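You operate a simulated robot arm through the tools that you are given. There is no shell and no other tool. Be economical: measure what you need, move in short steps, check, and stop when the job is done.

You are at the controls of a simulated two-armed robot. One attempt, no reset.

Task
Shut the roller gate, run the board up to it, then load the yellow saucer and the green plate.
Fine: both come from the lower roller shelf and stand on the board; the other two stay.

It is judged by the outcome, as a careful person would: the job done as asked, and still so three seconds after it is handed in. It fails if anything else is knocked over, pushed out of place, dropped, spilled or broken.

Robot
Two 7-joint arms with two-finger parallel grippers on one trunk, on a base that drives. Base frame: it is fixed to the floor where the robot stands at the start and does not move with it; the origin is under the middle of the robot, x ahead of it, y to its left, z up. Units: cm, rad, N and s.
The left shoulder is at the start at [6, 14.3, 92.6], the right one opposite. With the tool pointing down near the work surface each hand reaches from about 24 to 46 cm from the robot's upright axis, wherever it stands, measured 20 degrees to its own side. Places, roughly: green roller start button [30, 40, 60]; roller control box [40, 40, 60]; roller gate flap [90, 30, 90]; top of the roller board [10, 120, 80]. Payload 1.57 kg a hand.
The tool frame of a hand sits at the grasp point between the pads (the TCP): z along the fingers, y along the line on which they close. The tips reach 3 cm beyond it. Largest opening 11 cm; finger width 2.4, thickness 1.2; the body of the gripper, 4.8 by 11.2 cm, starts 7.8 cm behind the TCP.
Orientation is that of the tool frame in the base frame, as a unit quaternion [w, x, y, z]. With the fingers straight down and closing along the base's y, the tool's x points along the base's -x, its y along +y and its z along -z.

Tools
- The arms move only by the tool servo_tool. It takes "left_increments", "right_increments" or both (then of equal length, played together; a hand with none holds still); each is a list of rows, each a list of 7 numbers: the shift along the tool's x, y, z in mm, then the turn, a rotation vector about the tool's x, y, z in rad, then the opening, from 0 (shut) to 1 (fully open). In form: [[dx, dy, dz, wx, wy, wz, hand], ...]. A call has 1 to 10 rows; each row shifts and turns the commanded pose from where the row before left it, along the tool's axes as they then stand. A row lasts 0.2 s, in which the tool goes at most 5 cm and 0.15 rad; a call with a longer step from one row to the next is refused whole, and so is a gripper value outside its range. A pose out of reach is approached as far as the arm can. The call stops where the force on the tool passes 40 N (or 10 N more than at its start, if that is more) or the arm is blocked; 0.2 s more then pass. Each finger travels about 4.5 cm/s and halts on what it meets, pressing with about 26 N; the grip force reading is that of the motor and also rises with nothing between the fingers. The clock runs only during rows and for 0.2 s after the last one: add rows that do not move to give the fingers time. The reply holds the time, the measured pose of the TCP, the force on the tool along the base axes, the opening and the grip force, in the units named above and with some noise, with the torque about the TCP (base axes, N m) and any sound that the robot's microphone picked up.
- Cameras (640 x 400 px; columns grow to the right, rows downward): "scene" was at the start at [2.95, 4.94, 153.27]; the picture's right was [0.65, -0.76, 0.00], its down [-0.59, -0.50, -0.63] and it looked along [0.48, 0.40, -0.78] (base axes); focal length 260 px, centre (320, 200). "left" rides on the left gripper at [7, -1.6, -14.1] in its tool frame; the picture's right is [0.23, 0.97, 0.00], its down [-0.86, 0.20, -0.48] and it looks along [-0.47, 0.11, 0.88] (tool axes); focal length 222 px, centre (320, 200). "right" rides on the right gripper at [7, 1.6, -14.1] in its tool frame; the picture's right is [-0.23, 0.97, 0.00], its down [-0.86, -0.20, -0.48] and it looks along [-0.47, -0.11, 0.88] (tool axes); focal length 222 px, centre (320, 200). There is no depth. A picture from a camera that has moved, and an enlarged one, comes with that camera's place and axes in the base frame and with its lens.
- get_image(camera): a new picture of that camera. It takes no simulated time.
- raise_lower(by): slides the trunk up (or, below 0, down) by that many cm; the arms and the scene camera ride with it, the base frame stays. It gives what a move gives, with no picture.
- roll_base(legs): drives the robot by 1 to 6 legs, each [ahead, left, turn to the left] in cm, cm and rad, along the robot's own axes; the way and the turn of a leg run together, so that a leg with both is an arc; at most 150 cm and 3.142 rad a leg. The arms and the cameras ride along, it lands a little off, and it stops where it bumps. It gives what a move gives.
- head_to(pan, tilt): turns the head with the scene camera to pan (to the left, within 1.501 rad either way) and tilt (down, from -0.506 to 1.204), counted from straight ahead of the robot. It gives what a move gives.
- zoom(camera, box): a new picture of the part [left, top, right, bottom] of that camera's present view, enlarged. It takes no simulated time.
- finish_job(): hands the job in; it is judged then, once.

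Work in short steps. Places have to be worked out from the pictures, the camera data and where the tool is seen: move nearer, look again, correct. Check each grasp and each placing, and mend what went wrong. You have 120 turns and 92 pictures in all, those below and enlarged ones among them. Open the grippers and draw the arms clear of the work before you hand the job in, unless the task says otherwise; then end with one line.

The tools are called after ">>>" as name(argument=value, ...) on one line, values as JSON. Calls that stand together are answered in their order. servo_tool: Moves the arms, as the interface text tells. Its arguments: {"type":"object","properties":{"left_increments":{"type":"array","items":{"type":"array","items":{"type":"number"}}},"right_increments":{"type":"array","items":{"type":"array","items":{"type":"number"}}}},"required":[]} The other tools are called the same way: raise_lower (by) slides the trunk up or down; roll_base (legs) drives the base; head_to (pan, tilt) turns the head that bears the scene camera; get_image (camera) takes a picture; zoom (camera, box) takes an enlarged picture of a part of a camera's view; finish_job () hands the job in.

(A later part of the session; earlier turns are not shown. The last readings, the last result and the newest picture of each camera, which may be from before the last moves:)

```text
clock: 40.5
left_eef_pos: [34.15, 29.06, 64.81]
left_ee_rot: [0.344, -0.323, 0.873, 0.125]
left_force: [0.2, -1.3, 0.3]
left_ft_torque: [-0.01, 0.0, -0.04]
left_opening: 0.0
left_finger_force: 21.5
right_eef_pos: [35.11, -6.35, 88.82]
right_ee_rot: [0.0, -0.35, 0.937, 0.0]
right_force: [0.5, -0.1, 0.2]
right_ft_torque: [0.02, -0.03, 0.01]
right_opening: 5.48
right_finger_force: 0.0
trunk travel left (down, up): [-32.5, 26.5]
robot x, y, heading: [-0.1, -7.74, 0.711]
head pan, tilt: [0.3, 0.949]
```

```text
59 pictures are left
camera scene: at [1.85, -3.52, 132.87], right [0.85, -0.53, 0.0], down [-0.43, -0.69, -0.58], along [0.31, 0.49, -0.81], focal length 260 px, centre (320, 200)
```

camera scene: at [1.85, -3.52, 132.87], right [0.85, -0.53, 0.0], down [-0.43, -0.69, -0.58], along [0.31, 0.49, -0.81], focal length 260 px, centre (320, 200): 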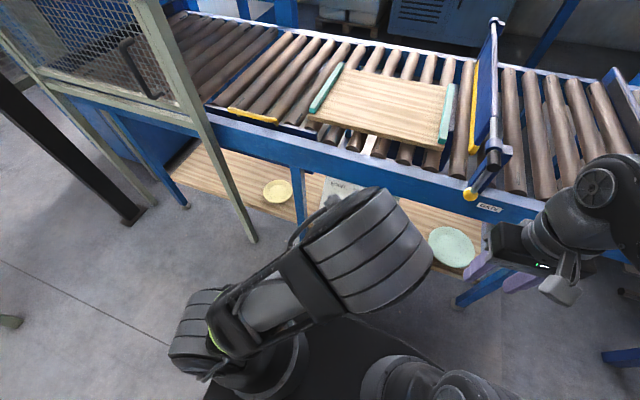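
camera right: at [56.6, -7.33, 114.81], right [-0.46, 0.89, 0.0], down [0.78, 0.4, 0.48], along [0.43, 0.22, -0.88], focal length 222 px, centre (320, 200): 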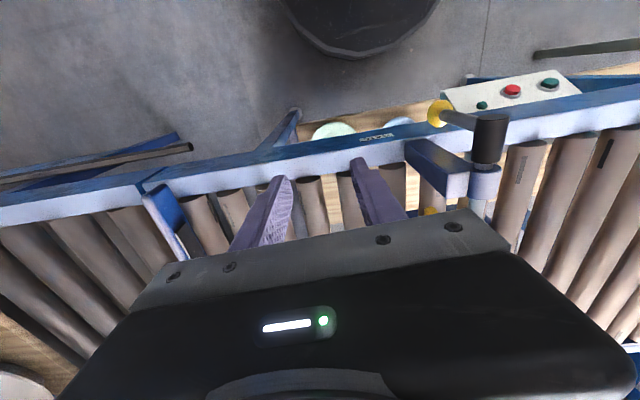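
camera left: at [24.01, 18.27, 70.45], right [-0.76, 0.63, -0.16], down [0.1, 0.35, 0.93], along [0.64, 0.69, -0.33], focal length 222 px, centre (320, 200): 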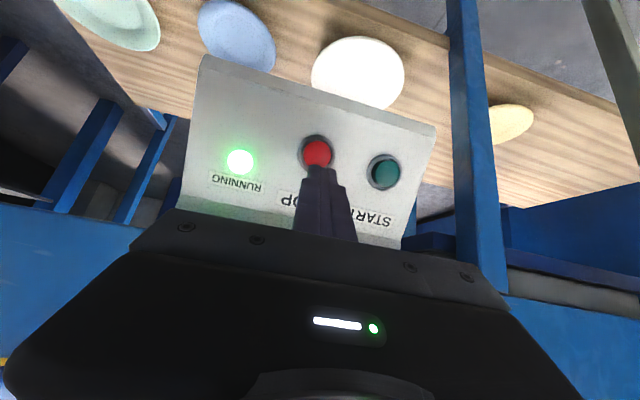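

Nearly there; one more 2 s wait.

>>> servo_tool(left_increments=[[0, 0, 0, 0, 0, 0, 0], [0, 0, 0, 0, 0, 0, 0], [0, 0, 0, 0, 0, 0, 0], [0, 0, 0, 0, 0, 0, 0], [0, 0, 0, 0, 0, 0, 0], [0, 0, 0, 0, 0, 0, 0], [0, 0, 0, 0, 0, 0, 0], [0, 0, 0, 0, 0, 0, 0], [0, 0, 0, 0, 0, 0, 0], [0, 0, 0, 0, 0, 0, 0]])

>>> get_image(camera="scene")

```text
clock: 42.7
left_eef_pos: [34.14, 29.11, 64.84]
left_ee_rot: [0.344, -0.324, 0.872, 0.125]
left_force: [0.4, -0.2, -0.8]
left_ft_torque: [-0.01, -0.03, -0.02]
left_opening: 0.01
left_finger_force: 21.4
right_eef_pos: [35.23, -6.45, 88.84]
right_ee_rot: [0.0, -0.349, 0.937, 0.0]
right_force: [0.4, -0.2, -0.3]
right_ft_torque: [-0.01, -0.03, 0.01]
right_opening: 5.52
right_finger_force: 0.0
trunk travel left (down, up): [-32.5, 26.5]
robot x, y, heading: [0.07, -7.46, 0.716]
head pan, tilt: [0.3, 0.949]
```

```text
58 pictures are left
camera scene: at [1.85, -3.52, 132.87], right [0.85, -0.53, 0.0], down [-0.43, -0.69, -0.58], along [0.31, 0.49, -0.81], focal length 260 px, centre (320, 200)
```

scene: 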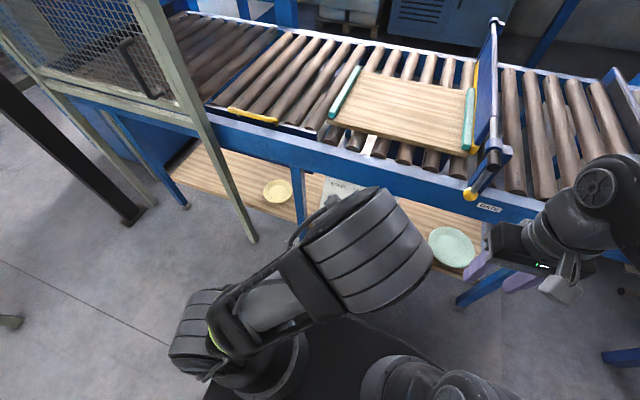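

The board is at or nearly at the gate. One more second, zoom, and then press STOP.

>>> servo_tool(left_increments=[[0, 0, 10, 0, 0, 0, 0], [0, 0, 10, 0, 0, 0, 0], [0, 0, 10, 0, 0, 0, 0], [0, 0, 0, 0, 0, 0, 0], [0, 0, 0, 0, 0, 0, 0], [0, 0, 0, 0, 0, 0, 0], [0, 0, 0, 0, 0, 0, 0]])

>>> zoom(camera="scene", box=[320, 40, 540, 210])

>>> get_image(camera="left")

```text
clock: 44.3
left_eef_pos: [35.7, 30.32, 62.48]
left_ee_rot: [0.344, -0.323, 0.873, 0.125]
left_force: [-0.1, 0.1, 0.0]
left_ft_torque: [0.02, 0.02, 0.01]
left_opening: 0.02
left_finger_force: 21.0
right_eef_pos: [35.14, -6.53, 88.96]
right_ee_rot: [0.0, -0.349, 0.937, 0.0]
right_force: [-0.4, 0.1, 0.1]
right_ft_torque: [-0.01, 0.02, -0.03]
right_opening: 5.53
right_finger_force: 0.2
trunk travel left (down, up): [-32.5, 26.5]
robot x, y, heading: [0.09, -7.69, 0.718]
head pan, tilt: [0.3, 0.949]
```

```text
2.35 times, centred on (430, 125) of scene
camera zoom: at [1.85, -3.52, 132.87], right [0.85, -0.53, 0.0], down [-0.43, -0.69, -0.58], along [0.31, 0.49, -0.81], focal length 613 px, centre (61, 376)
```

zoom: 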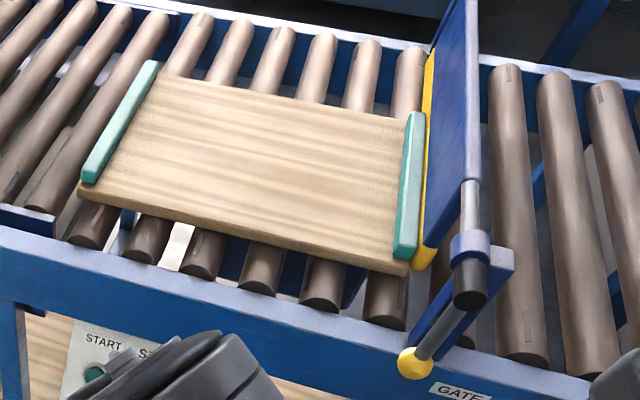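

```text
56 pictures are left
camera left: at [25.63, 19.54, 68.17], right [-0.76, 0.63, -0.16], down [0.1, 0.35, 0.93], along [0.64, 0.69, -0.33], focal length 222 px, centre (320, 200)
```

left: 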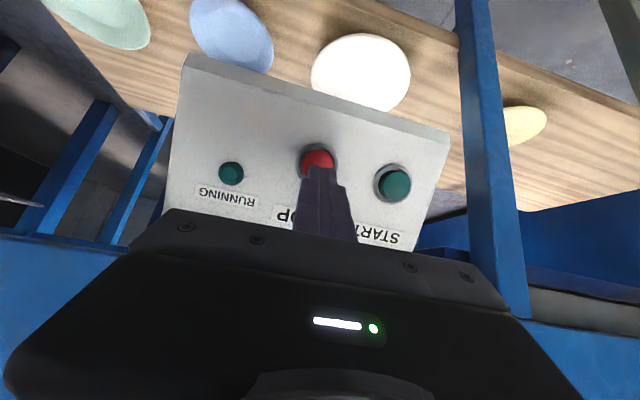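

The lamp went out by itself: the board is stopped against the gate, so STOP is not needed. Now I inspect the plates' profile.

>>> zoom(camera="left", box=[300, 10, 580, 185])

>>> zoom(camera="scene", box=[180, 130, 500, 290])

```text
2.29 times, centred on (440, 98) of left
camera zoom: at [25.63, 19.54, 68.17], right [-0.76, 0.63, -0.16], down [0.1, 0.35, 0.93], along [0.64, 0.69, -0.33], focal length 508 px, centre (46, 434)
```

zoom: 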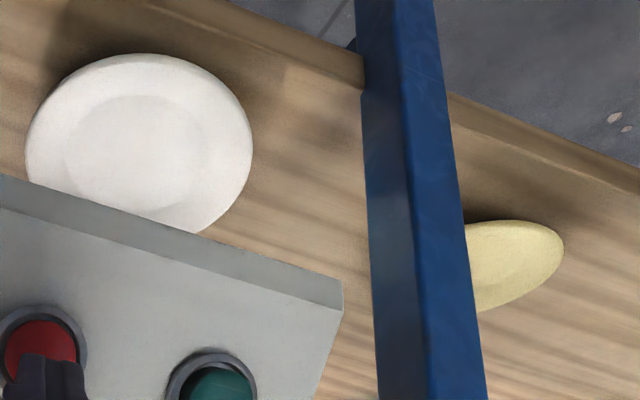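

```text
2.00 times, centred on (340, 210) of scene
camera zoom: at [1.85, -3.52, 132.87], right [0.85, -0.53, 0.0], down [-0.43, -0.69, -0.58], along [0.31, 0.49, -0.81], focal length 521 px, centre (280, 180)
```

zoom: 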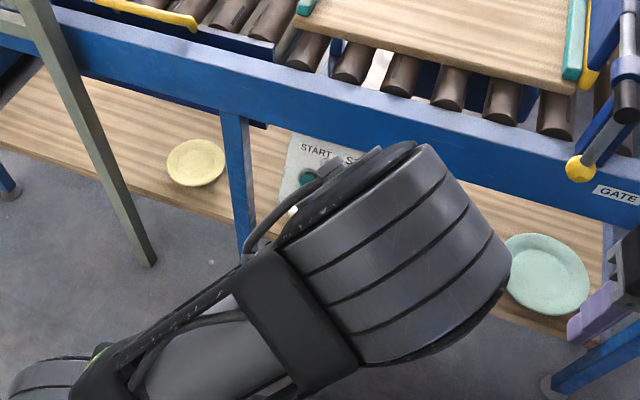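

Plates are shallow with slanted rims near the shelf front; I'll grip each by its near rim with the hand nearly horizontal and pads above/below. Retract, drive left toward the yellow saucer, and lower the trunk for a side view.

>>> servo_tool(left_increments=[[0, 0, -40, 0, 0, 0, 0], [0, 0, -40, 0, 0, 0, 0], [0, 0, -40, 0, 0, 0, 0.5], [0, 0, -20, 0, 0, 0, 0.5], [0, 0, 0, 0, 0, 0, 0.5]])

>>> roll_base(legs=[[-8, 27, 0]])

>>> raise_lower(by=-15)

>>> get_image(camera="left")

```text
clock: 45.5
left_eef_pos: [29.26, 24.33, 72.94]
left_ee_rot: [0.343, -0.324, 0.873, 0.125]
left_force: [0.0, 0.1, 0.0]
left_ft_torque: [0.0, -0.01, -0.03]
left_opening: 5.51
left_finger_force: 0.1
left hand out of reach, approached as far as the arm can: row 4
right_eef_pos: [35.11, -6.47, 88.89]
right_ee_rot: [0.001, -0.35, 0.937, 0.0]
right_force: [0.7, 0.5, -0.1]
right_ft_torque: [-0.01, 0.03, -0.01]
right_opening: 5.51
right_finger_force: 0.2
trunk travel left (down, up): [-32.5, 26.5]
robot x, y, heading: [0.08, -7.71, 0.712]
head pan, tilt: [0.3, 0.949]
```

```text
clock: 47.5
left_eef_pos: [6.09, 38.93, 72.99]
left_ee_rot: [0.343, -0.323, 0.873, 0.125]
left_force: [0.2, 0.4, 0.1]
left_ft_torque: [0.01, -0.03, -0.04]
left_opening: 5.48
left_finger_force: 0.1
right_eef_pos: [11.73, 8.1, 88.78]
right_ee_rot: [0.0, -0.349, 0.937, 0.001]
right_force: [0.4, -0.1, 0.1]
right_ft_torque: [-0.01, -0.04, 0.01]
right_opening: 5.46
right_finger_force: 0.1
trunk travel left (down, up): [-32.5, 26.5]
robot x, y, heading: [-23.48, 6.76, 0.713]
head pan, tilt: [0.3, 0.949]
```

```text
clock: 49.2
left_eef_pos: [6.12, 38.9, 58.09]
left_ee_rot: [0.343, -0.323, 0.873, 0.125]
left_force: [-0.4, -0.9, 0.2]
left_ft_torque: [0.0, 0.04, 0.0]
left_opening: 5.5
left_finger_force: 0.0
right_eef_pos: [11.72, 8.27, 73.87]
right_ee_rot: [0.0, -0.348, 0.937, 0.001]
right_force: [0.0, -0.3, -0.3]
right_ft_torque: [0.03, 0.02, 0.02]
right_opening: 5.5
right_finger_force: 0.0
trunk travel left (down, up): [-17.5, 41.5]
robot x, y, heading: [-23.34, 6.55, 0.712]
head pan, tilt: [0.3, 0.949]
```

```text
53 pictures are left
camera left: at [-4.13, 28.19, 63.71], right [-0.76, 0.63, -0.16], down [0.1, 0.35, 0.93], along [0.64, 0.69, -0.33], focal length 222 px, centre (320, 200)
```

left: 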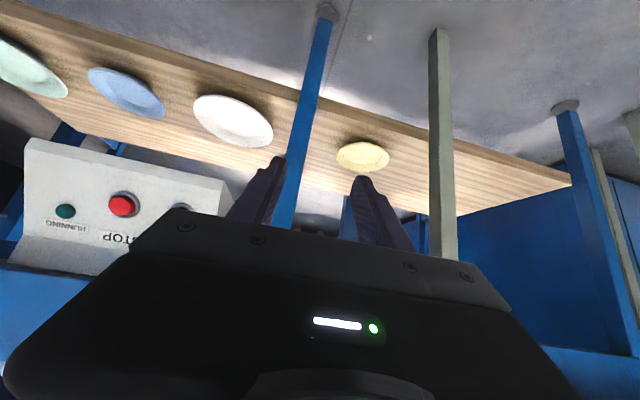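

Triangulating with this view: saucer centre ≈ (26,75,29), so the shelf is at z≈29, its front edge n≈56. I now level the hand (about 20° below horizontal) and roll it 90° so the pads close vertically.

>>> servo_tool(left_increments=[[0, 0, 20, 0, -0.15, 0, 0.5], [0, 0, 20, 0, -0.15, 0, 0.5], [0, 0, 20, 0, -0.15, 0, 0.5], [0, 0, 0, 0, 0, -0.15, 0.5], [0, 0, 0, 0, 0, -0.15, 0.5], [0, 0, 0, 0, 0, -0.15, 0.5], [0, 0, 0, 0, 0, -0.15, 0.5], [0, 0, 0, 0, 0, -0.15, 0.5], [0, 0, 0, 0, 0, 0, 0.5]])

>>> servo_tool(left_increments=[[0, 0, 0, 0, 0, -0.15, 0.5], [0, 0, 0, 0, 0, -0.15, 0.5], [0, 0, 0, 0, 0, -0.15, 0.5], [0, 0, 0, 0, 0, -0.15, 0.5], [0, 0, 0, 0, 0, -0.15, 0.5], [0, 0, 0, 0, 0, -0.07, 0.5], [0, 0, 0, 0, 0, 0, 0.5]])

>>> get_image(camera="left")

```text
clock: 49.8
left_eef_pos: [10.19, 38.77, 57.22]
left_ee_rot: [0.463, -0.35, 0.809, 0.096]
left_force: [-1.1, -0.1, 0.8]
left_ft_torque: [0.0, -0.01, -0.04]
left_opening: 5.48
left_finger_force: 0.0
left hand out of reach, approached as far as the arm can: row 1
right_eef_pos: [11.62, 8.16, 73.8]
right_ee_rot: [-0.001, -0.348, 0.938, 0.0]
right_force: [0.1, 0.3, -0.3]
right_ft_torque: [0.03, -0.01, -0.01]
right_opening: 5.49
right_finger_force: 0.1
trunk travel left (down, up): [-17.5, 41.5]
robot x, y, heading: [-23.19, 6.7, 0.711]
head pan, tilt: [0.3, 0.949]
stopped in row 2 (left hand): the arm was blocked; the commanded pose is now the measured one
```

```text
clock: 51.4
left_eef_pos: [10.26, 38.83, 57.28]
left_ee_rot: [-0.461, 0.644, -0.602, 0.096]
left_force: [0.3, 0.2, 0.4]
left_ft_torque: [-0.01, -0.02, -0.02]
left_opening: 5.49
left_finger_force: 0.1
right_eef_pos: [11.61, 8.13, 73.84]
right_ee_rot: [0.0, -0.348, 0.937, 0.0]
right_force: [-0.7, 0.7, 0.5]
right_ft_torque: [-0.02, -0.02, -0.02]
right_opening: 5.51
right_finger_force: 0.0
trunk travel left (down, up): [-17.5, 41.5]
robot x, y, heading: [-23.0, 6.69, 0.711]
head pan, tilt: [0.3, 0.949]
```

```text
52 pictures are left
camera left: at [3.45, 25.8, 63.28], right [-0.61, -0.05, -0.79], down [-0.68, 0.54, 0.49], along [0.4, 0.84, -0.36], focal length 222 px, centre (320, 200)
```

left: 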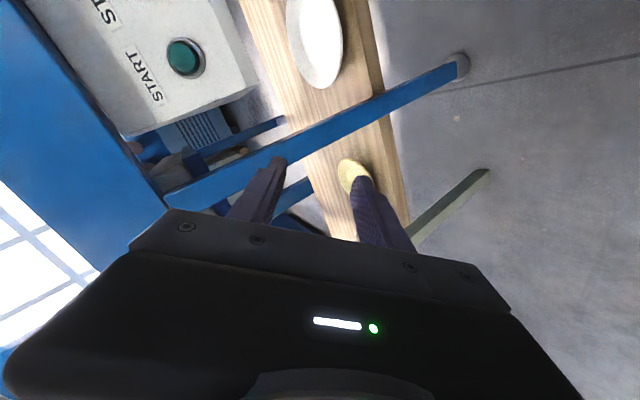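

The first call stopped early (arm folded too tightly), so roll is only half done. I continue the roll, extending the hand forward a bit.

>>> servo_tool(left_increments=[[0, 0, 10, 0, 0, -0.15, 0.5], [0, 0, 10, 0, 0, -0.15, 0.5], [0, 0, 20, 0, 0, -0.15, 0.5], [0, 0, 20, 0, 0, -0.15, 0.5], [0, 0, 20, 0, 0, -0.15, 0.5], [0, 0, 0, 0, 0, 0, 0.5]])

```text
clock: 52.8
left_eef_pos: [15.66, 42.59, 52.78]
left_ee_rot: [-0.395, 0.819, -0.325, 0.259]
left_force: [-0.3, -0.2, -0.2]
left_ft_torque: [-0.01, 0.01, -0.01]
left_opening: 5.49
left_finger_force: 0.0
right_eef_pos: [11.8, 8.04, 73.89]
right_ee_rot: [0.0, -0.348, 0.937, 0.0]
right_force: [-0.3, -0.3, -0.1]
right_ft_torque: [0.0, 0.02, -0.02]
right_opening: 5.48
right_finger_force: 0.0
trunk travel left (down, up): [-17.5, 41.5]
robot x, y, heading: [-23.32, 7.12, 0.711]
head pan, tilt: [0.3, 0.949]
```

Roll is nearly right; I trim roll/pitch/yaw (about 18° below horizontal), then move the base left 17 cm and trunk down 12 cm to look at the saucer edge-on.

>>> servo_tool(left_increments=[[0, 0, 0, 0, 0, 0.1, 0.7], [0, 0, 0, 0, 0, 0.1, 0.7], [0, 0, 0, 0.14, 0, 0, 0.7], [0, 0, 0, 0.13, 0, 0, 0.7], [0, 0, 0, 0, -0.1, 0, 0.7], [0, 0, 0, 0, 0, 0, 0.7]])

>>> roll_base(legs=[[0, 17, 0]])

>>> raise_lower(by=-12)

>>> get_image(camera="left")

>>> get_image(camera="scene")

```text
clock: 54.2
left_eef_pos: [15.68, 42.71, 52.83]
left_ee_rot: [-0.539, 0.732, -0.346, 0.235]
left_force: [0.4, 0.2, -0.6]
left_ft_torque: [0.02, -0.03, 0.03]
left_opening: 7.71
left_finger_force: 0.0
right_eef_pos: [11.8, 8.1, 73.83]
right_ee_rot: [0.0, -0.347, 0.938, 0.0]
right_force: [0.2, -0.4, -0.5]
right_ft_torque: [0.02, -0.01, 0.03]
right_opening: 5.52
right_finger_force: 0.0
trunk travel left (down, up): [-17.5, 41.5]
robot x, y, heading: [-23.34, 6.95, 0.719]
head pan, tilt: [0.3, 0.949]
```

```text
clock: 55.6
left_eef_pos: [4.71, 55.35, 52.76]
left_ee_rot: [-0.538, 0.731, -0.348, 0.235]
left_force: [0.2, -0.6, 0.1]
left_ft_torque: [0.03, -0.03, 0.0]
left_opening: 7.74
left_finger_force: 0.0
right_eef_pos: [0.79, 20.83, 73.78]
right_ee_rot: [0.0, -0.348, 0.937, 0.0]
right_force: [0.1, -0.1, 0.6]
right_ft_torque: [0.01, 0.0, 0.02]
right_opening: 5.51
right_finger_force: 0.1
trunk travel left (down, up): [-17.5, 41.5]
robot x, y, heading: [-34.28, 19.49, 0.713]
head pan, tilt: [0.3, 0.949]
```

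```text
clock: 57.1
left_eef_pos: [4.7, 55.31, 40.68]
left_ee_rot: [-0.538, 0.732, -0.347, 0.235]
left_force: [0.1, -0.5, 0.0]
left_ft_torque: [-0.01, -0.01, 0.02]
left_opening: 7.68
left_finger_force: 0.1
right_eef_pos: [0.83, 20.81, 61.74]
right_ee_rot: [0.0, -0.348, 0.937, 0.0]
right_force: [-0.3, 0.4, -0.2]
right_ft_torque: [0.0, -0.01, 0.01]
right_opening: 5.53
right_finger_force: 0.1
trunk travel left (down, up): [-5.5, 53.5]
robot x, y, heading: [-33.87, 19.94, 0.712]
head pan, tilt: [0.3, 0.949]
```

```text
51 pictures are left
camera left: at [-0.5, 41.54, 46.54], right [-0.1, -0.35, -0.93], down [-0.95, 0.31, -0.02], along [0.3, 0.88, -0.36], focal length 222 px, centre (320, 200)
```

left: 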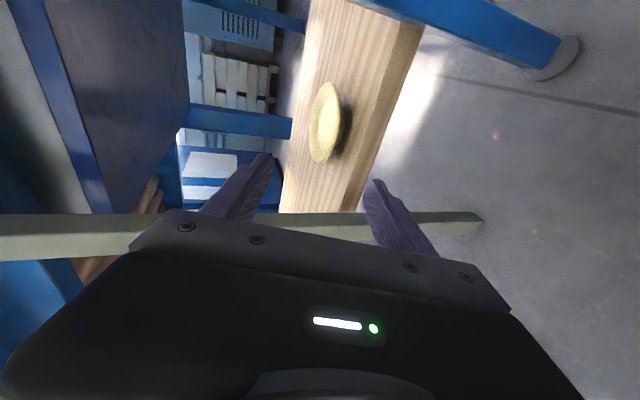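

```text
50 pictures are left
camera scene: at [-32.53, 23.94, 105.87], right [0.85, -0.53, 0.0], down [-0.43, -0.69, -0.58], along [0.31, 0.49, -0.81], focal length 260 px, centre (320, 200)
```

scene: 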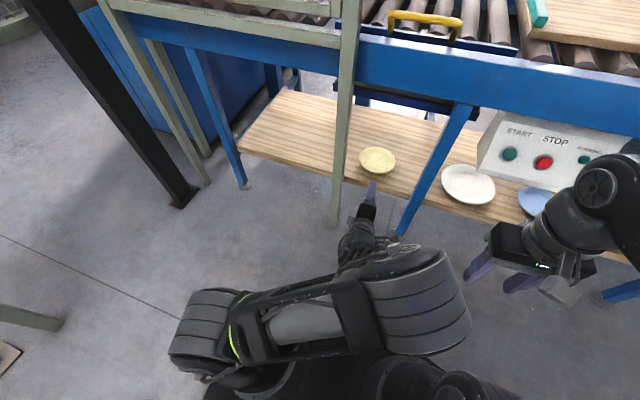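

Saucer triangulated at ≈(26.7,75,29.7): n≈69, u≈−39; hand is aligned in u and points along n. I narrow the opening and drive ahead 15 cm, still above rim height, then view from close.

>>> servo_tool(left_increments=[[0, 0, 0, 0, 0, 0, 0.4], [0, 0, 0, 0, 0, 0, 0.36], [0, 0, 0, 0, 0, 0, 0.36], [0, 0, 0, 0, 0, 0, 0.36]])

>>> roll_base(legs=[[15, 0, 0]])

>>> get_image(camera="left")

>>> get_image(camera="scene")

```text
clock: 58.1
left_eef_pos: [4.79, 55.4, 40.76]
left_ee_rot: [-0.538, 0.731, -0.347, 0.236]
left_force: [0.0, 0.3, 0.0]
left_ft_torque: [-0.01, -0.02, -0.03]
left_opening: 3.95
left_finger_force: 0.0
right_eef_pos: [0.78, 20.72, 61.84]
right_ee_rot: [0.0, -0.348, 0.938, -0.001]
right_force: [-0.1, 0.0, -0.3]
right_ft_torque: [0.0, 0.02, -0.01]
right_opening: 5.51
right_finger_force: 0.2
trunk travel left (down, up): [-5.5, 53.5]
robot x, y, heading: [-34.42, 19.6, 0.71]
head pan, tilt: [0.3, 0.949]
```

```text
clock: 59.5
left_eef_pos: [16.24, 65.36, 40.74]
left_ee_rot: [-0.538, 0.732, -0.346, 0.235]
left_force: [0.3, 0.4, 0.3]
left_ft_torque: [-0.01, -0.05, -0.01]
left_opening: 3.94
left_finger_force: 0.1
right_eef_pos: [12.32, 30.8, 61.84]
right_ee_rot: [0.0, -0.346, 0.938, 0.0]
right_force: [0.4, 0.2, 0.2]
right_ft_torque: [-0.04, -0.01, -0.01]
right_opening: 5.51
right_finger_force: 0.1
trunk travel left (down, up): [-5.5, 53.5]
robot x, y, heading: [-22.79, 29.81, 0.709]
head pan, tilt: [0.3, 0.949]
```

```text
49 pictures are left
camera left: at [11.04, 51.42, 46.54], right [-0.1, -0.35, -0.93], down [-0.95, 0.32, -0.01], along [0.3, 0.88, -0.36], focal length 222 px, centre (320, 200)
```

left: 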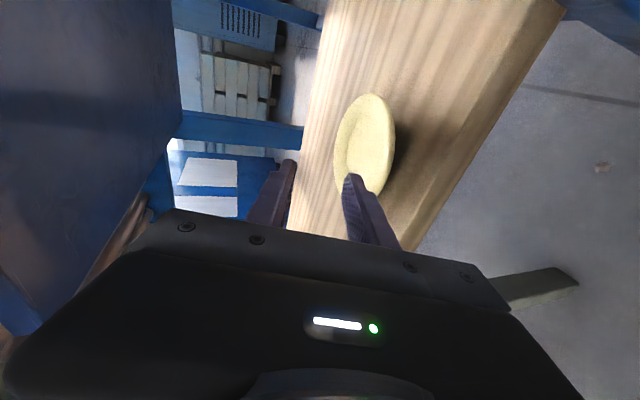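

```text
48 pictures are left
camera scene: at [-21.0, 33.84, 105.87], right [0.85, -0.53, 0.0], down [-0.43, -0.69, -0.58], along [0.31, 0.49, -0.81], focal length 260 px, centre (320, 200)
```

scene: 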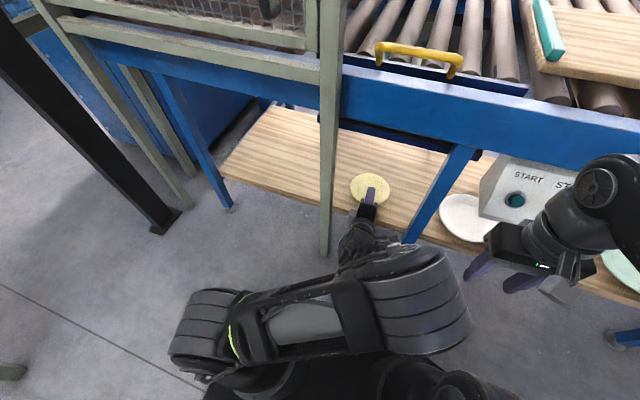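

Aligned: TCP n=55, near rim n≈61.3. I lower the hand 6.5 cm just in front of the rim and look.

>>> servo_tool(left_increments=[[0, 19, 6.2, 0, 0, 0, 0.36], [0, 19, 6.2, 0, 0, 0, 0.36], [0, 19, 6.2, 0, 0, 0, 0.36], [0, 5, 1.6, 0, 0, 0, 0.36], [0, 0, 0, 0, 0, 0, 0.36]])

>>> get_image(camera="left")

```text
clock: 60.7
left_eef_pos: [16.13, 65.34, 34.29]
left_ee_rot: [-0.538, 0.732, -0.347, 0.235]
left_force: [0.4, 0.3, 0.9]
left_ft_torque: [-0.01, 0.0, -0.01]
left_opening: 3.95
left_finger_force: 0.2
right_eef_pos: [12.28, 30.75, 61.95]
right_ee_rot: [0.0, -0.347, 0.938, 0.0]
right_force: [0.8, 0.0, -0.6]
right_ft_torque: [-0.02, 0.02, -0.01]
right_opening: 5.53
right_finger_force: 0.1
trunk travel left (down, up): [-5.5, 53.5]
robot x, y, heading: [-22.67, 29.23, 0.709]
head pan, tilt: [0.3, 0.949]
```

```text
47 pictures are left
camera left: at [10.96, 51.6, 40.02], right [-0.1, -0.35, -0.93], down [-0.95, 0.32, -0.01], along [0.3, 0.88, -0.36], focal length 222 px, centre (320, 200)
```

left: 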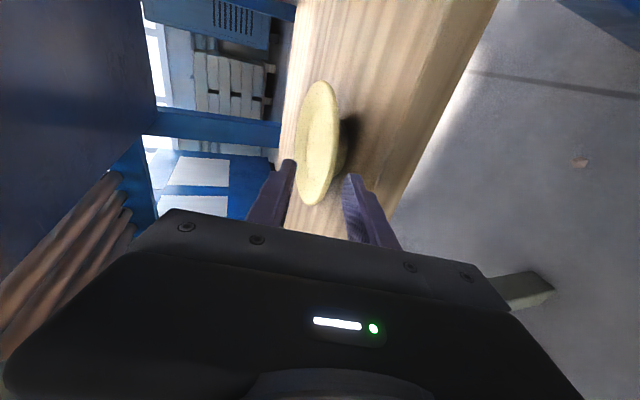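

The rim now lies between the fingers in the view; a zoom shows the rim height.

>>> zoom(camera="left", box=[230, 70, 430, 270])

```text
2.00 times, centred on (330, 170) of left
camera zoom: at [10.96, 51.6, 40.02], right [-0.1, -0.35, -0.93], down [-0.95, 0.32, -0.01], along [0.3, 0.88, -0.36], focal length 444 px, centre (300, 260)
```

zoom: 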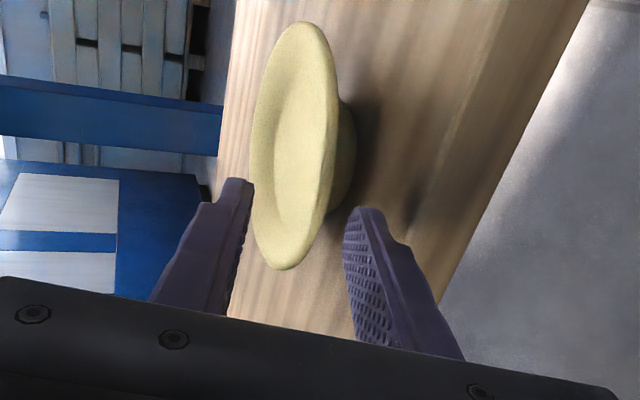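

Rim top ≈30.2; the lower pad is about level with it, so I must go ~1 cm lower. I step down, watching for shelf contact.

>>> servo_tool(left_increments=[[0, 7.6, 2.5, 0, 0, 0, 0.36], [0, 0, 0, 0, 0, 0, 0.36]])

>>> servo_tool(left_increments=[[0, 3.8, 1.2, 0, 0, 0, 0.36], [0, 0, 0, 0, 0, 0, 0.36]])

```text
clock: 61.3
left_eef_pos: [16.21, 65.39, 33.46]
left_ee_rot: [-0.538, 0.732, -0.347, 0.234]
left_force: [-0.3, -0.2, 0.2]
left_ft_torque: [-0.02, 0.02, 0.01]
left_opening: 3.96
left_finger_force: 0.1
right_eef_pos: [12.31, 30.72, 61.85]
right_ee_rot: [0.0, -0.346, 0.938, 0.0]
right_force: [0.6, 0.8, 0.6]
right_ft_torque: [0.0, -0.02, -0.02]
right_opening: 5.49
right_finger_force: 0.1
trunk travel left (down, up): [-5.5, 53.5]
robot x, y, heading: [-23.03, 29.52, 0.706]
head pan, tilt: [0.3, 0.949]
```

```text
clock: 61.9
left_eef_pos: [16.2, 65.47, 33.06]
left_ee_rot: [-0.538, 0.732, -0.347, 0.235]
left_force: [0.4, -0.1, -1.0]
left_ft_torque: [0.01, -0.05, 0.01]
left_opening: 3.97
left_finger_force: 0.0
right_eef_pos: [12.21, 30.66, 61.85]
right_ee_rot: [0.0, -0.348, 0.938, 0.0]
right_force: [-1.2, -0.6, -0.2]
right_ft_torque: [0.0, 0.01, -0.02]
right_opening: 5.51
right_finger_force: 0.1
trunk travel left (down, up): [-5.5, 53.5]
robot x, y, heading: [-23.06, 29.44, 0.71]
head pan, tilt: [0.3, 0.949]
```

No contact yet; continue stepping down to find the shelf.

>>> servo_tool(left_increments=[[0, 4.8, 1.5, 0, 0, 0, 0.36], [0, 0, 0, 0, 0, 0, 0.36]])

>>> servo_tool(left_increments=[[0, 4.8, 1.5, 0, 0, 0, 0.36], [0, 0, 0, 0, 0, 0, 0.36]])

>>> get_image(camera="left")

```text
clock: 62.5
left_eef_pos: [16.11, 65.55, 32.6]
left_ee_rot: [-0.538, 0.731, -0.347, 0.235]
left_force: [-0.6, -0.2, 1.5]
left_ft_torque: [-0.01, -0.01, 0.0]
left_opening: 3.93
left_finger_force: 0.2
right_eef_pos: [12.41, 30.81, 61.89]
right_ee_rot: [0.0, -0.347, 0.938, 0.0]
right_force: [-0.1, -0.4, 0.2]
right_ft_torque: [0.02, 0.0, 0.02]
right_opening: 5.51
right_finger_force: 0.1
trunk travel left (down, up): [-5.5, 53.5]
robot x, y, heading: [-22.92, 29.4, 0.709]
head pan, tilt: [0.3, 0.949]
```

```text
clock: 63.1
left_eef_pos: [16.07, 65.38, 32.18]
left_ee_rot: [-0.538, 0.732, -0.346, 0.234]
left_force: [-0.6, -0.7, 0.3]
left_ft_torque: [0.0, 0.03, 0.02]
left_opening: 3.95
left_finger_force: 0.0
right_eef_pos: [12.23, 30.8, 61.94]
right_ee_rot: [0.0, -0.347, 0.938, 0.0]
right_force: [0.5, -0.1, 0.6]
right_ft_torque: [0.0, -0.03, -0.04]
right_opening: 5.48
right_finger_force: 0.1
trunk travel left (down, up): [-5.5, 53.5]
robot x, y, heading: [-22.46, 29.65, 0.711]
head pan, tilt: [0.3, 0.949]
```

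```text
45 pictures are left
camera left: at [10.84, 51.65, 37.88], right [-0.1, -0.35, -0.93], down [-0.95, 0.32, -0.02], along [0.3, 0.88, -0.36], focal length 222 px, centre (320, 200)
```

left: 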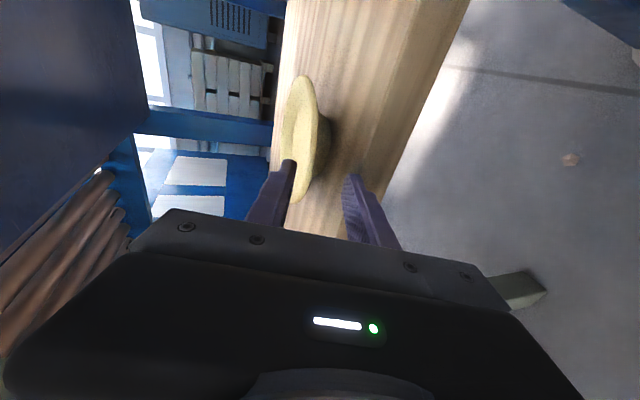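

The rim is now centred between the pads. I advance horizontally 5 cm so the lower finger slides just under the rim.

>>> servo_tool(left_increments=[[0, -2.4, 9.8, 0, 0, 0, 0.36], [0, -2.4, 9.8, 0, 0, 0, 0.36], [0, -2.4, 9.8, 0, 0, 0, 0.36], [0, -2.4, 9.8, 0, 0, 0, 0.36], [0, -2.4, 9.8, 0, 0, 0, 0.36], [0, 0, 0, 0, 0, 0, 0.36]])

>>> get_image(camera="left")

```text
clock: 64.5
left_eef_pos: [19.74, 68.89, 31.6]
left_ee_rot: [-0.538, 0.732, -0.347, 0.235]
left_force: [-5.3, -6.0, 8.1]
left_ft_torque: [-0.16, 0.01, -0.09]
left_opening: 3.47
left_finger_force: 0.0
right_eef_pos: [12.19, 30.72, 61.9]
right_ee_rot: [0.001, -0.347, 0.938, 0.0]
right_force: [-0.4, -0.1, -0.5]
right_ft_torque: [-0.03, -0.01, 0.0]
right_opening: 5.5
right_finger_force: 0.1
trunk travel left (down, up): [-5.5, 53.5]
robot x, y, heading: [-22.95, 29.49, 0.715]
head pan, tilt: [0.3, 0.949]
```

```text
44 pictures are left
camera left: at [14.51, 55.04, 37.43], right [-0.1, -0.35, -0.93], down [-0.95, 0.32, -0.02], along [0.3, 0.88, -0.36], focal length 222 px, centre (320, 200)
```

left: 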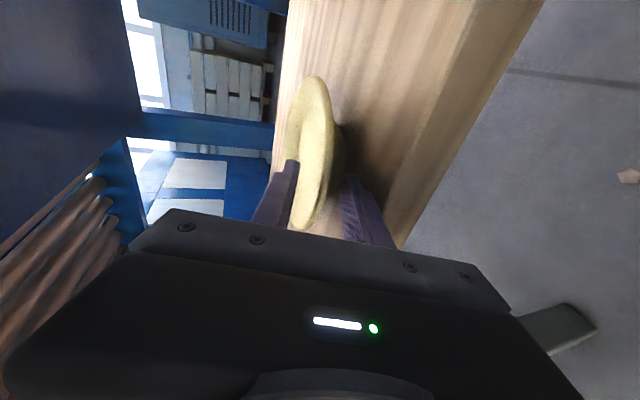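

Lower finger is under the rim (light contact, 8 N). I close the gripper on the rim.

>>> servo_tool(left_increments=[[0, -1, 0, 0, 0, 0, 0.2], [0, 0, 0, 0, 0, 0, 0.1], [0, 0, 0, 0, 0, 0, 0], [0, 0, 0, 0, 0, 0, 0], [0, 0, 0, 0, 0, 0, 0], [0, 0, 0, 0, 0, 0, 0]])

>>> get_image(camera="left")

```text
clock: 65.9
left_eef_pos: [19.8, 68.82, 31.62]
left_ee_rot: [-0.537, 0.732, -0.347, 0.235]
left_force: [0.0, -0.3, -2.5]
left_ft_torque: [-0.1, 0.14, 0.02]
left_opening: 0.91
left_finger_force: 26.1
right_eef_pos: [12.32, 30.74, 61.87]
right_ee_rot: [0.0, -0.347, 0.938, 0.0]
right_force: [-0.3, 0.2, -0.1]
right_ft_torque: [0.02, 0.0, -0.02]
right_opening: 5.49
right_finger_force: 0.0
trunk travel left (down, up): [-5.5, 53.5]
robot x, y, heading: [-22.31, 29.45, 0.71]
head pan, tilt: [0.3, 0.949]
```

```text
43 pictures are left
camera left: at [14.55, 55.02, 37.43], right [-0.1, -0.35, -0.93], down [-0.95, 0.32, -0.01], along [0.3, 0.88, -0.36], focal length 222 px, centre (320, 200)
```

left: 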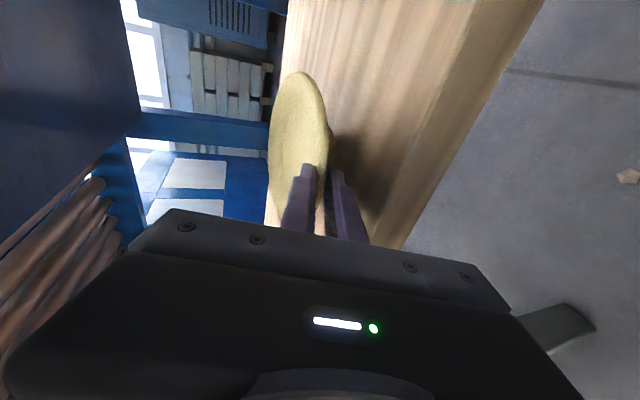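

Rim gripped (opening 0.9, 26 N). I lift 5 cm and check.

>>> servo_tool(left_increments=[[0, -9.5, -3.1, 0, 0, 0, 0], [0, -9.5, -3.1, 0, 0, 0, 0], [0, -9.5, -3.1, 0, 0, 0, 0], [0, -9.5, -3.1, 0, 0, 0, 0], [0, -9.5, -3.1, 0, 0, 0, 0], [0, 0, 0, 0, 0, 0, 0]])

>>> get_image(camera="left")

>>> get_image(camera="scene")

```text
clock: 67.3
left_eef_pos: [19.8, 68.63, 36.84]
left_ee_rot: [-0.538, 0.732, -0.347, 0.235]
left_force: [-0.8, 0.1, -1.9]
left_ft_torque: [-0.1, 0.11, 0.04]
left_opening: 0.93
left_finger_force: 26.3
right_eef_pos: [12.27, 30.74, 61.89]
right_ee_rot: [0.0, -0.348, 0.938, 0.001]
right_force: [-0.2, 0.2, -0.1]
right_ft_torque: [0.0, 0.0, -0.03]
right_opening: 5.49
right_finger_force: 0.0
trunk travel left (down, up): [-5.5, 53.5]
robot x, y, heading: [-22.71, 29.35, 0.71]
head pan, tilt: [0.3, 0.949]
```

```text
42 pictures are left
camera left: at [14.64, 54.79, 42.62], right [-0.1, -0.35, -0.93], down [-0.95, 0.32, -0.01], along [0.3, 0.88, -0.36], focal length 222 px, centre (320, 200)
```

left: 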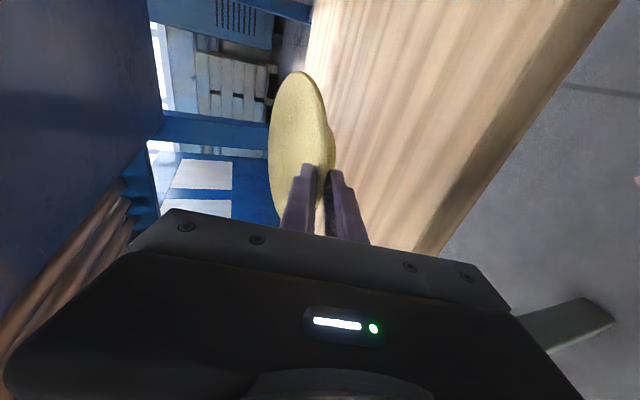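

```text
41 pictures are left
camera scene: at [-20.99, 33.85, 105.87], right [0.85, -0.53, 0.0], down [-0.43, -0.69, -0.58], along [0.31, 0.49, -0.81], focal length 260 px, centre (320, 200)
```

scene: 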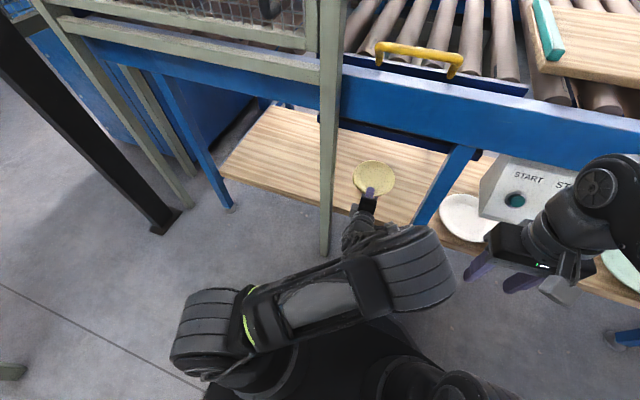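

The saucer is firmly held and lifted. I back out 36 cm, shift right 35 cm, and raise the trunk 53 cm with the saucer clear of the rail.

>>> roll_base(legs=[[-36, 0, 0], [0, -35, 0]])

>>> raise_lower(by=53)

>>> head_to(pan=0.1, tilt=0.75)

>>> get_image(camera="scene")

>>> get_image(camera="left")

```text
clock: 71.6
left_eef_pos: [17.56, 18.77, 36.68]
left_ee_rot: [-0.523, 0.711, -0.388, 0.264]
left_force: [-0.7, 1.0, -2.2]
left_ft_torque: [-0.06, 0.12, 0.0]
left_opening: 0.91
left_finger_force: 26.4
right_eef_pos: [5.96, -17.99, 61.85]
right_ee_rot: [0.0, -0.295, 0.955, 0.0]
right_force: [0.7, -0.7, 1.3]
right_ft_torque: [-0.01, 0.0, 0.01]
right_opening: 5.48
right_finger_force: 0.1
trunk travel left (down, up): [-5.5, 53.5]
robot x, y, heading: [-28.78, -14.7, 0.597]
head pan, tilt: [0.3, 0.949]
stopped in leg 2: the robot was blocked; the commanded pose is now the measured one
```

```text
refused: 53 is not a number from -40 to 40
```

```text
clock: 72.3
left_eef_pos: [17.54, 18.76, 36.68]
left_ee_rot: [-0.525, 0.711, -0.387, 0.263]
left_force: [0.1, 0.5, -2.9]
left_ft_torque: [-0.07, 0.12, 0.02]
left_opening: 0.91
left_finger_force: 25.8
right_eef_pos: [6.0, -18.09, 61.8]
right_ee_rot: [0.0, -0.295, 0.956, -0.001]
right_force: [0.2, 0.3, -0.4]
right_ft_torque: [0.02, 0.01, 0.01]
right_opening: 5.51
right_finger_force: 0.1
trunk travel left (down, up): [-5.5, 53.5]
robot x, y, heading: [-29.08, -15.37, 0.604]
head pan, tilt: [0.099, 0.75]
```

```text
40 pictures are left
camera scene: at [-24.96, -11.58, 107.41], right [0.64, -0.77, 0.0], down [-0.52, -0.44, -0.73], along [0.56, 0.47, -0.68], focal length 260 px, centre (320, 200)
```

scene: 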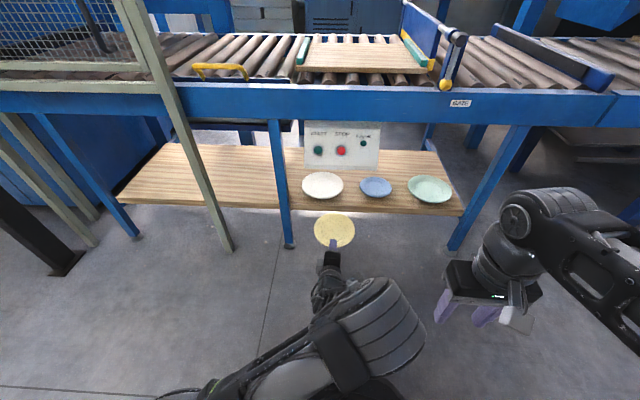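

```text
39 pictures are left
camera left: at [10.93, 5.65, 42.59], right [-0.14, -0.34, -0.93], down [-0.91, 0.42, -0.01], along [0.39, 0.84, -0.36], focal length 222 px, centre (320, 200)
```

left: 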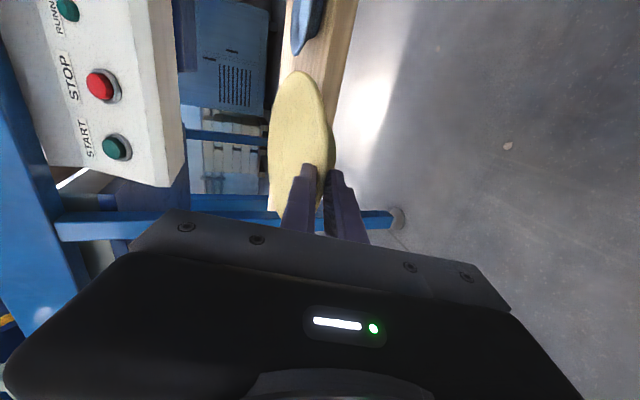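

The base bumped something on its right and turned slightly. I look to the right before moving again.

>>> head_to(pan=-1.45, tilt=0.9)

>>> get_image(camera="scene")

```text
clock: 74.0
left_eef_pos: [17.56, 18.66, 36.86]
left_ee_rot: [-0.525, 0.711, -0.387, 0.263]
left_force: [-0.3, 0.4, -1.9]
left_ft_torque: [-0.1, 0.12, -0.03]
left_opening: 0.91
left_finger_force: 25.9
right_eef_pos: [5.97, -17.98, 61.89]
right_ee_rot: [0.001, -0.295, 0.956, 0.001]
right_force: [0.3, -0.1, 0.1]
right_ft_torque: [-0.03, 0.04, 0.0]
right_opening: 5.46
right_finger_force: 0.0
trunk travel left (down, up): [-5.5, 53.5]
robot x, y, heading: [-28.97, -15.17, 0.602]
head pan, tilt: [-1.45, 0.901]
```

```text
38 pictures are left
camera scene: at [-26.31, -22.59, 106.23], right [-0.75, -0.66, 0.0], down [-0.52, 0.59, -0.62], along [0.41, -0.47, -0.78], focal length 260 px, centre (320, 200)
```

scene: 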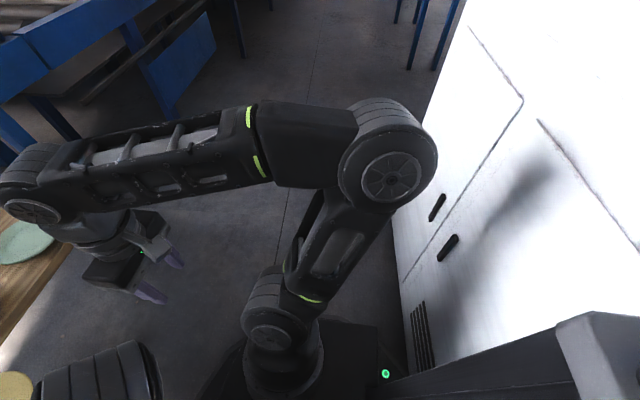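

A tall white cabinet stands to the right rear; it's undisturbed. I move a little forward away from it while turning back to square, then raise the trunk.

>>> roll_base(legs=[[4, 0, 0], [0, 0, 0.11]])

>>> raise_lower(by=40)

>>> raise_lower(by=13)

>>> head_to(pan=0.1, tilt=0.75)

>>> get_image(camera="scene")

```text
clock: 75.4
left_eef_pos: [16.94, 25.99, 36.89]
left_ee_rot: [-0.537, 0.732, -0.347, 0.234]
left_force: [-0.2, -1.0, -1.9]
left_ft_torque: [-0.08, 0.12, -0.01]
left_opening: 0.92
left_finger_force: 26.4
right_eef_pos: [9.49, -11.85, 61.84]
right_ee_rot: [0.0, -0.349, 0.937, 0.0]
right_force: [-0.3, 0.6, 0.8]
right_ft_torque: [0.0, 0.0, 0.0]
right_opening: 5.49
right_finger_force: 0.0
trunk travel left (down, up): [-5.5, 53.5]
robot x, y, heading: [-25.51, -12.7, 0.707]
head pan, tilt: [-1.45, 0.901]
```

```text
clock: 79.2
left_eef_pos: [16.94, 26.05, 76.85]
left_ee_rot: [-0.538, 0.732, -0.348, 0.233]
left_force: [0.1, -0.1, -1.9]
left_ft_torque: [-0.09, 0.11, -0.02]
left_opening: 0.92
left_finger_force: 26.2
right_eef_pos: [9.48, -11.75, 101.82]
right_ee_rot: [0.0, -0.347, 0.938, 0.0]
right_force: [-0.3, 0.0, 0.7]
right_ft_torque: [-0.04, -0.04, -0.02]
right_opening: 5.51
right_finger_force: 0.0
trunk travel left (down, up): [-45.5, 13.5]
robot x, y, heading: [-25.32, -12.89, 0.707]
head pan, tilt: [-1.45, 0.901]
```

```text
clock: 80.8
left_eef_pos: [16.9, 26.15, 89.81]
left_ee_rot: [-0.537, 0.732, -0.348, 0.234]
left_force: [-0.3, 0.0, -1.5]
left_ft_torque: [-0.1, 0.1, -0.02]
left_opening: 0.89
left_finger_force: 25.8
right_eef_pos: [9.53, -11.87, 114.93]
right_ee_rot: [-0.001, -0.348, 0.938, 0.0]
right_force: [0.9, 0.2, -0.1]
right_ft_torque: [0.03, -0.03, 0.02]
right_opening: 5.51
right_finger_force: 0.1
trunk travel left (down, up): [-58.5, 0.5]
robot x, y, heading: [-25.46, -13.22, 0.713]
head pan, tilt: [-1.45, 0.901]
```

```text
clock: 82.5
left_eef_pos: [16.87, 26.04, 89.86]
left_ee_rot: [-0.537, 0.732, -0.348, 0.234]
left_force: [-0.3, -0.1, -2.5]
left_ft_torque: [-0.07, 0.09, 0.0]
left_opening: 0.92
left_finger_force: 25.9
right_eef_pos: [9.51, -11.79, 114.9]
right_ee_rot: [0.001, -0.347, 0.938, 0.001]
right_force: [-0.1, 0.0, -0.1]
right_ft_torque: [-0.02, 0.01, 0.01]
right_opening: 5.52
right_finger_force: 0.1
trunk travel left (down, up): [-58.5, 0.5]
robot x, y, heading: [-25.62, -13.35, 0.708]
head pan, tilt: [0.099, 0.75]
```

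```text
37 pictures are left
camera scene: at [-21.99, -8.87, 160.42], right [0.72, -0.69, 0.0], down [-0.47, -0.49, -0.73], along [0.5, 0.53, -0.68], focal length 260 px, centre (320, 200)
```

scene: 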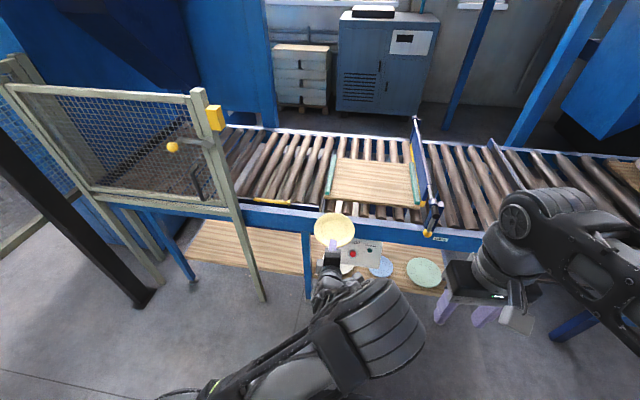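

Re-fitting all points: the conveyor normal is at heading ≈0.63, with the board near edge N≈67, U from −20 to 22, top z≈78. I turn to that heading, shift 4 cm left, and drive ahead 30 cm above the rail.

>>> roll_base(legs=[[0, 0, -0.08], [0, 4, 0], [30, 0, 0]])

>>> get_image(camera="scene")

>>> get_image(camera="left")

```text
clock: 85.4
left_eef_pos: [41.39, 43.37, 89.72]
left_ee_rot: [-0.528, 0.718, -0.376, 0.254]
left_force: [0.2, 0.5, -1.7]
left_ft_torque: [-0.07, 0.1, 0.0]
left_opening: 0.9
left_finger_force: 26.1
right_eef_pos: [31.08, 6.15, 114.76]
right_ee_rot: [0.0, -0.311, 0.95, 0.0]
right_force: [-0.3, -0.1, 0.6]
right_ft_torque: [0.0, 0.03, 0.02]
right_opening: 5.48
right_finger_force: 0.0
trunk travel left (down, up): [-58.5, 0.5]
robot x, y, heading: [-3.8, 7.94, 0.636]
head pan, tilt: [0.099, 0.75]
```

```text
36 pictures are left
camera scene: at [-0.05, 11.59, 160.41], right [0.67, -0.74, 0.0], down [-0.51, -0.46, -0.73], along [0.54, 0.49, -0.68], focal length 260 px, centre (320, 200)
```

scene: 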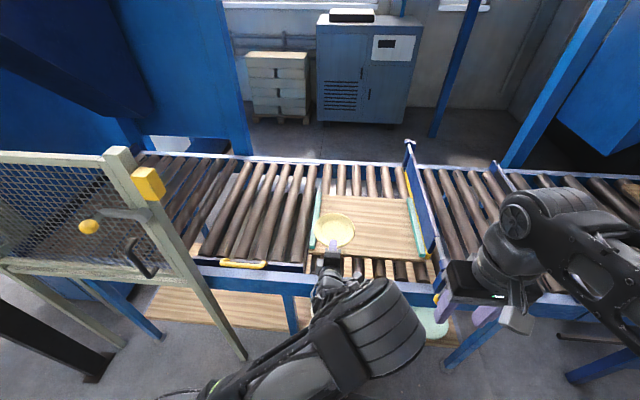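

```text
35 pictures are left
camera left: at [35.17, 30.02, 95.54], right [-0.13, -0.34, -0.93], down [-0.92, 0.39, -0.01], along [0.36, 0.86, -0.36], focal length 222 px, centre (320, 200)
```

left: 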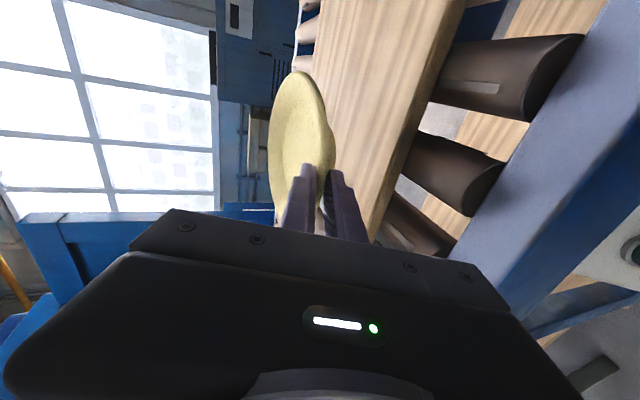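

Saucer is over the board's near edge. I pitch the hand down 0.2 rad to level the saucer and move 9 cm further in and 1.5 cm right.

>>> servo_tool(left_increments=[[0, 0, 0, -0.1, 0, 0, 0], [0, 0, 0, -0.1, 0, 0, 0], [0, 0, 0, 0, 0, 0, 0]])

>>> roll_base(legs=[[9, -1.5, 0]])

>>> get_image(camera="left")

>>> get_image(camera="scene")

```text
clock: 86.2
left_eef_pos: [41.44, 43.29, 89.9]
left_ee_rot: [-0.454, 0.767, -0.4, 0.215]
left_force: [0.0, -0.4, -2.0]
left_ft_torque: [-0.09, 0.09, -0.01]
left_opening: 0.93
left_finger_force: 26.1
right_eef_pos: [31.03, 6.16, 114.78]
right_ee_rot: [0.0, -0.311, 0.95, -0.001]
right_force: [-0.6, 0.0, -0.3]
right_ft_torque: [-0.02, -0.01, -0.01]
right_opening: 5.49
right_finger_force: 0.0
trunk travel left (down, up): [-58.5, 0.5]
robot x, y, heading: [-4.2, 7.82, 0.635]
head pan, tilt: [0.099, 0.75]
```

```text
clock: 87.3
left_eef_pos: [49.5, 47.22, 89.82]
left_ee_rot: [-0.453, 0.767, -0.4, 0.216]
left_force: [1.2, -0.5, -2.6]
left_ft_torque: [-0.12, 0.09, 0.0]
left_opening: 0.91
left_finger_force: 26.2
right_eef_pos: [39.13, 10.13, 114.78]
right_ee_rot: [-0.001, -0.31, 0.951, -0.001]
right_force: [0.5, -0.5, 0.5]
right_ft_torque: [-0.03, 0.03, 0.0]
right_opening: 5.5
right_finger_force: 0.1
trunk travel left (down, up): [-58.5, 0.5]
robot x, y, heading: [3.53, 11.72, 0.634]
head pan, tilt: [0.099, 0.75]
```

```text
34 pictures are left
camera left: at [44.45, 34.73, 98.0], right [-0.27, -0.45, -0.85], down [-0.92, 0.39, 0.09], along [0.29, 0.81, -0.52], focal length 222 px, centre (320, 200)
```

left: 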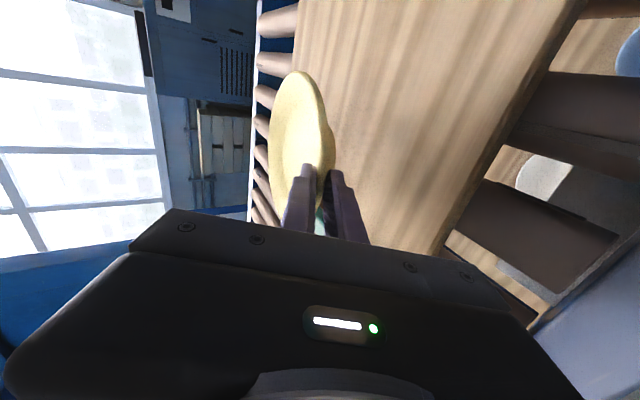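

```text
33 pictures are left
camera scene: at [8.01, 15.59, 160.41], right [0.67, -0.74, 0.0], down [-0.51, -0.46, -0.73], along [0.54, 0.49, -0.68], focal length 260 px, centre (320, 200)
```

scene: 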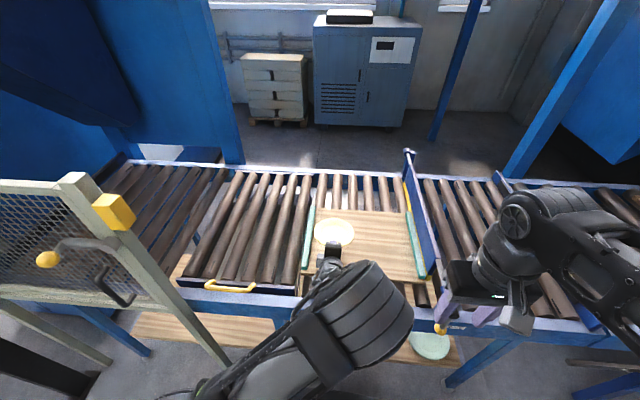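

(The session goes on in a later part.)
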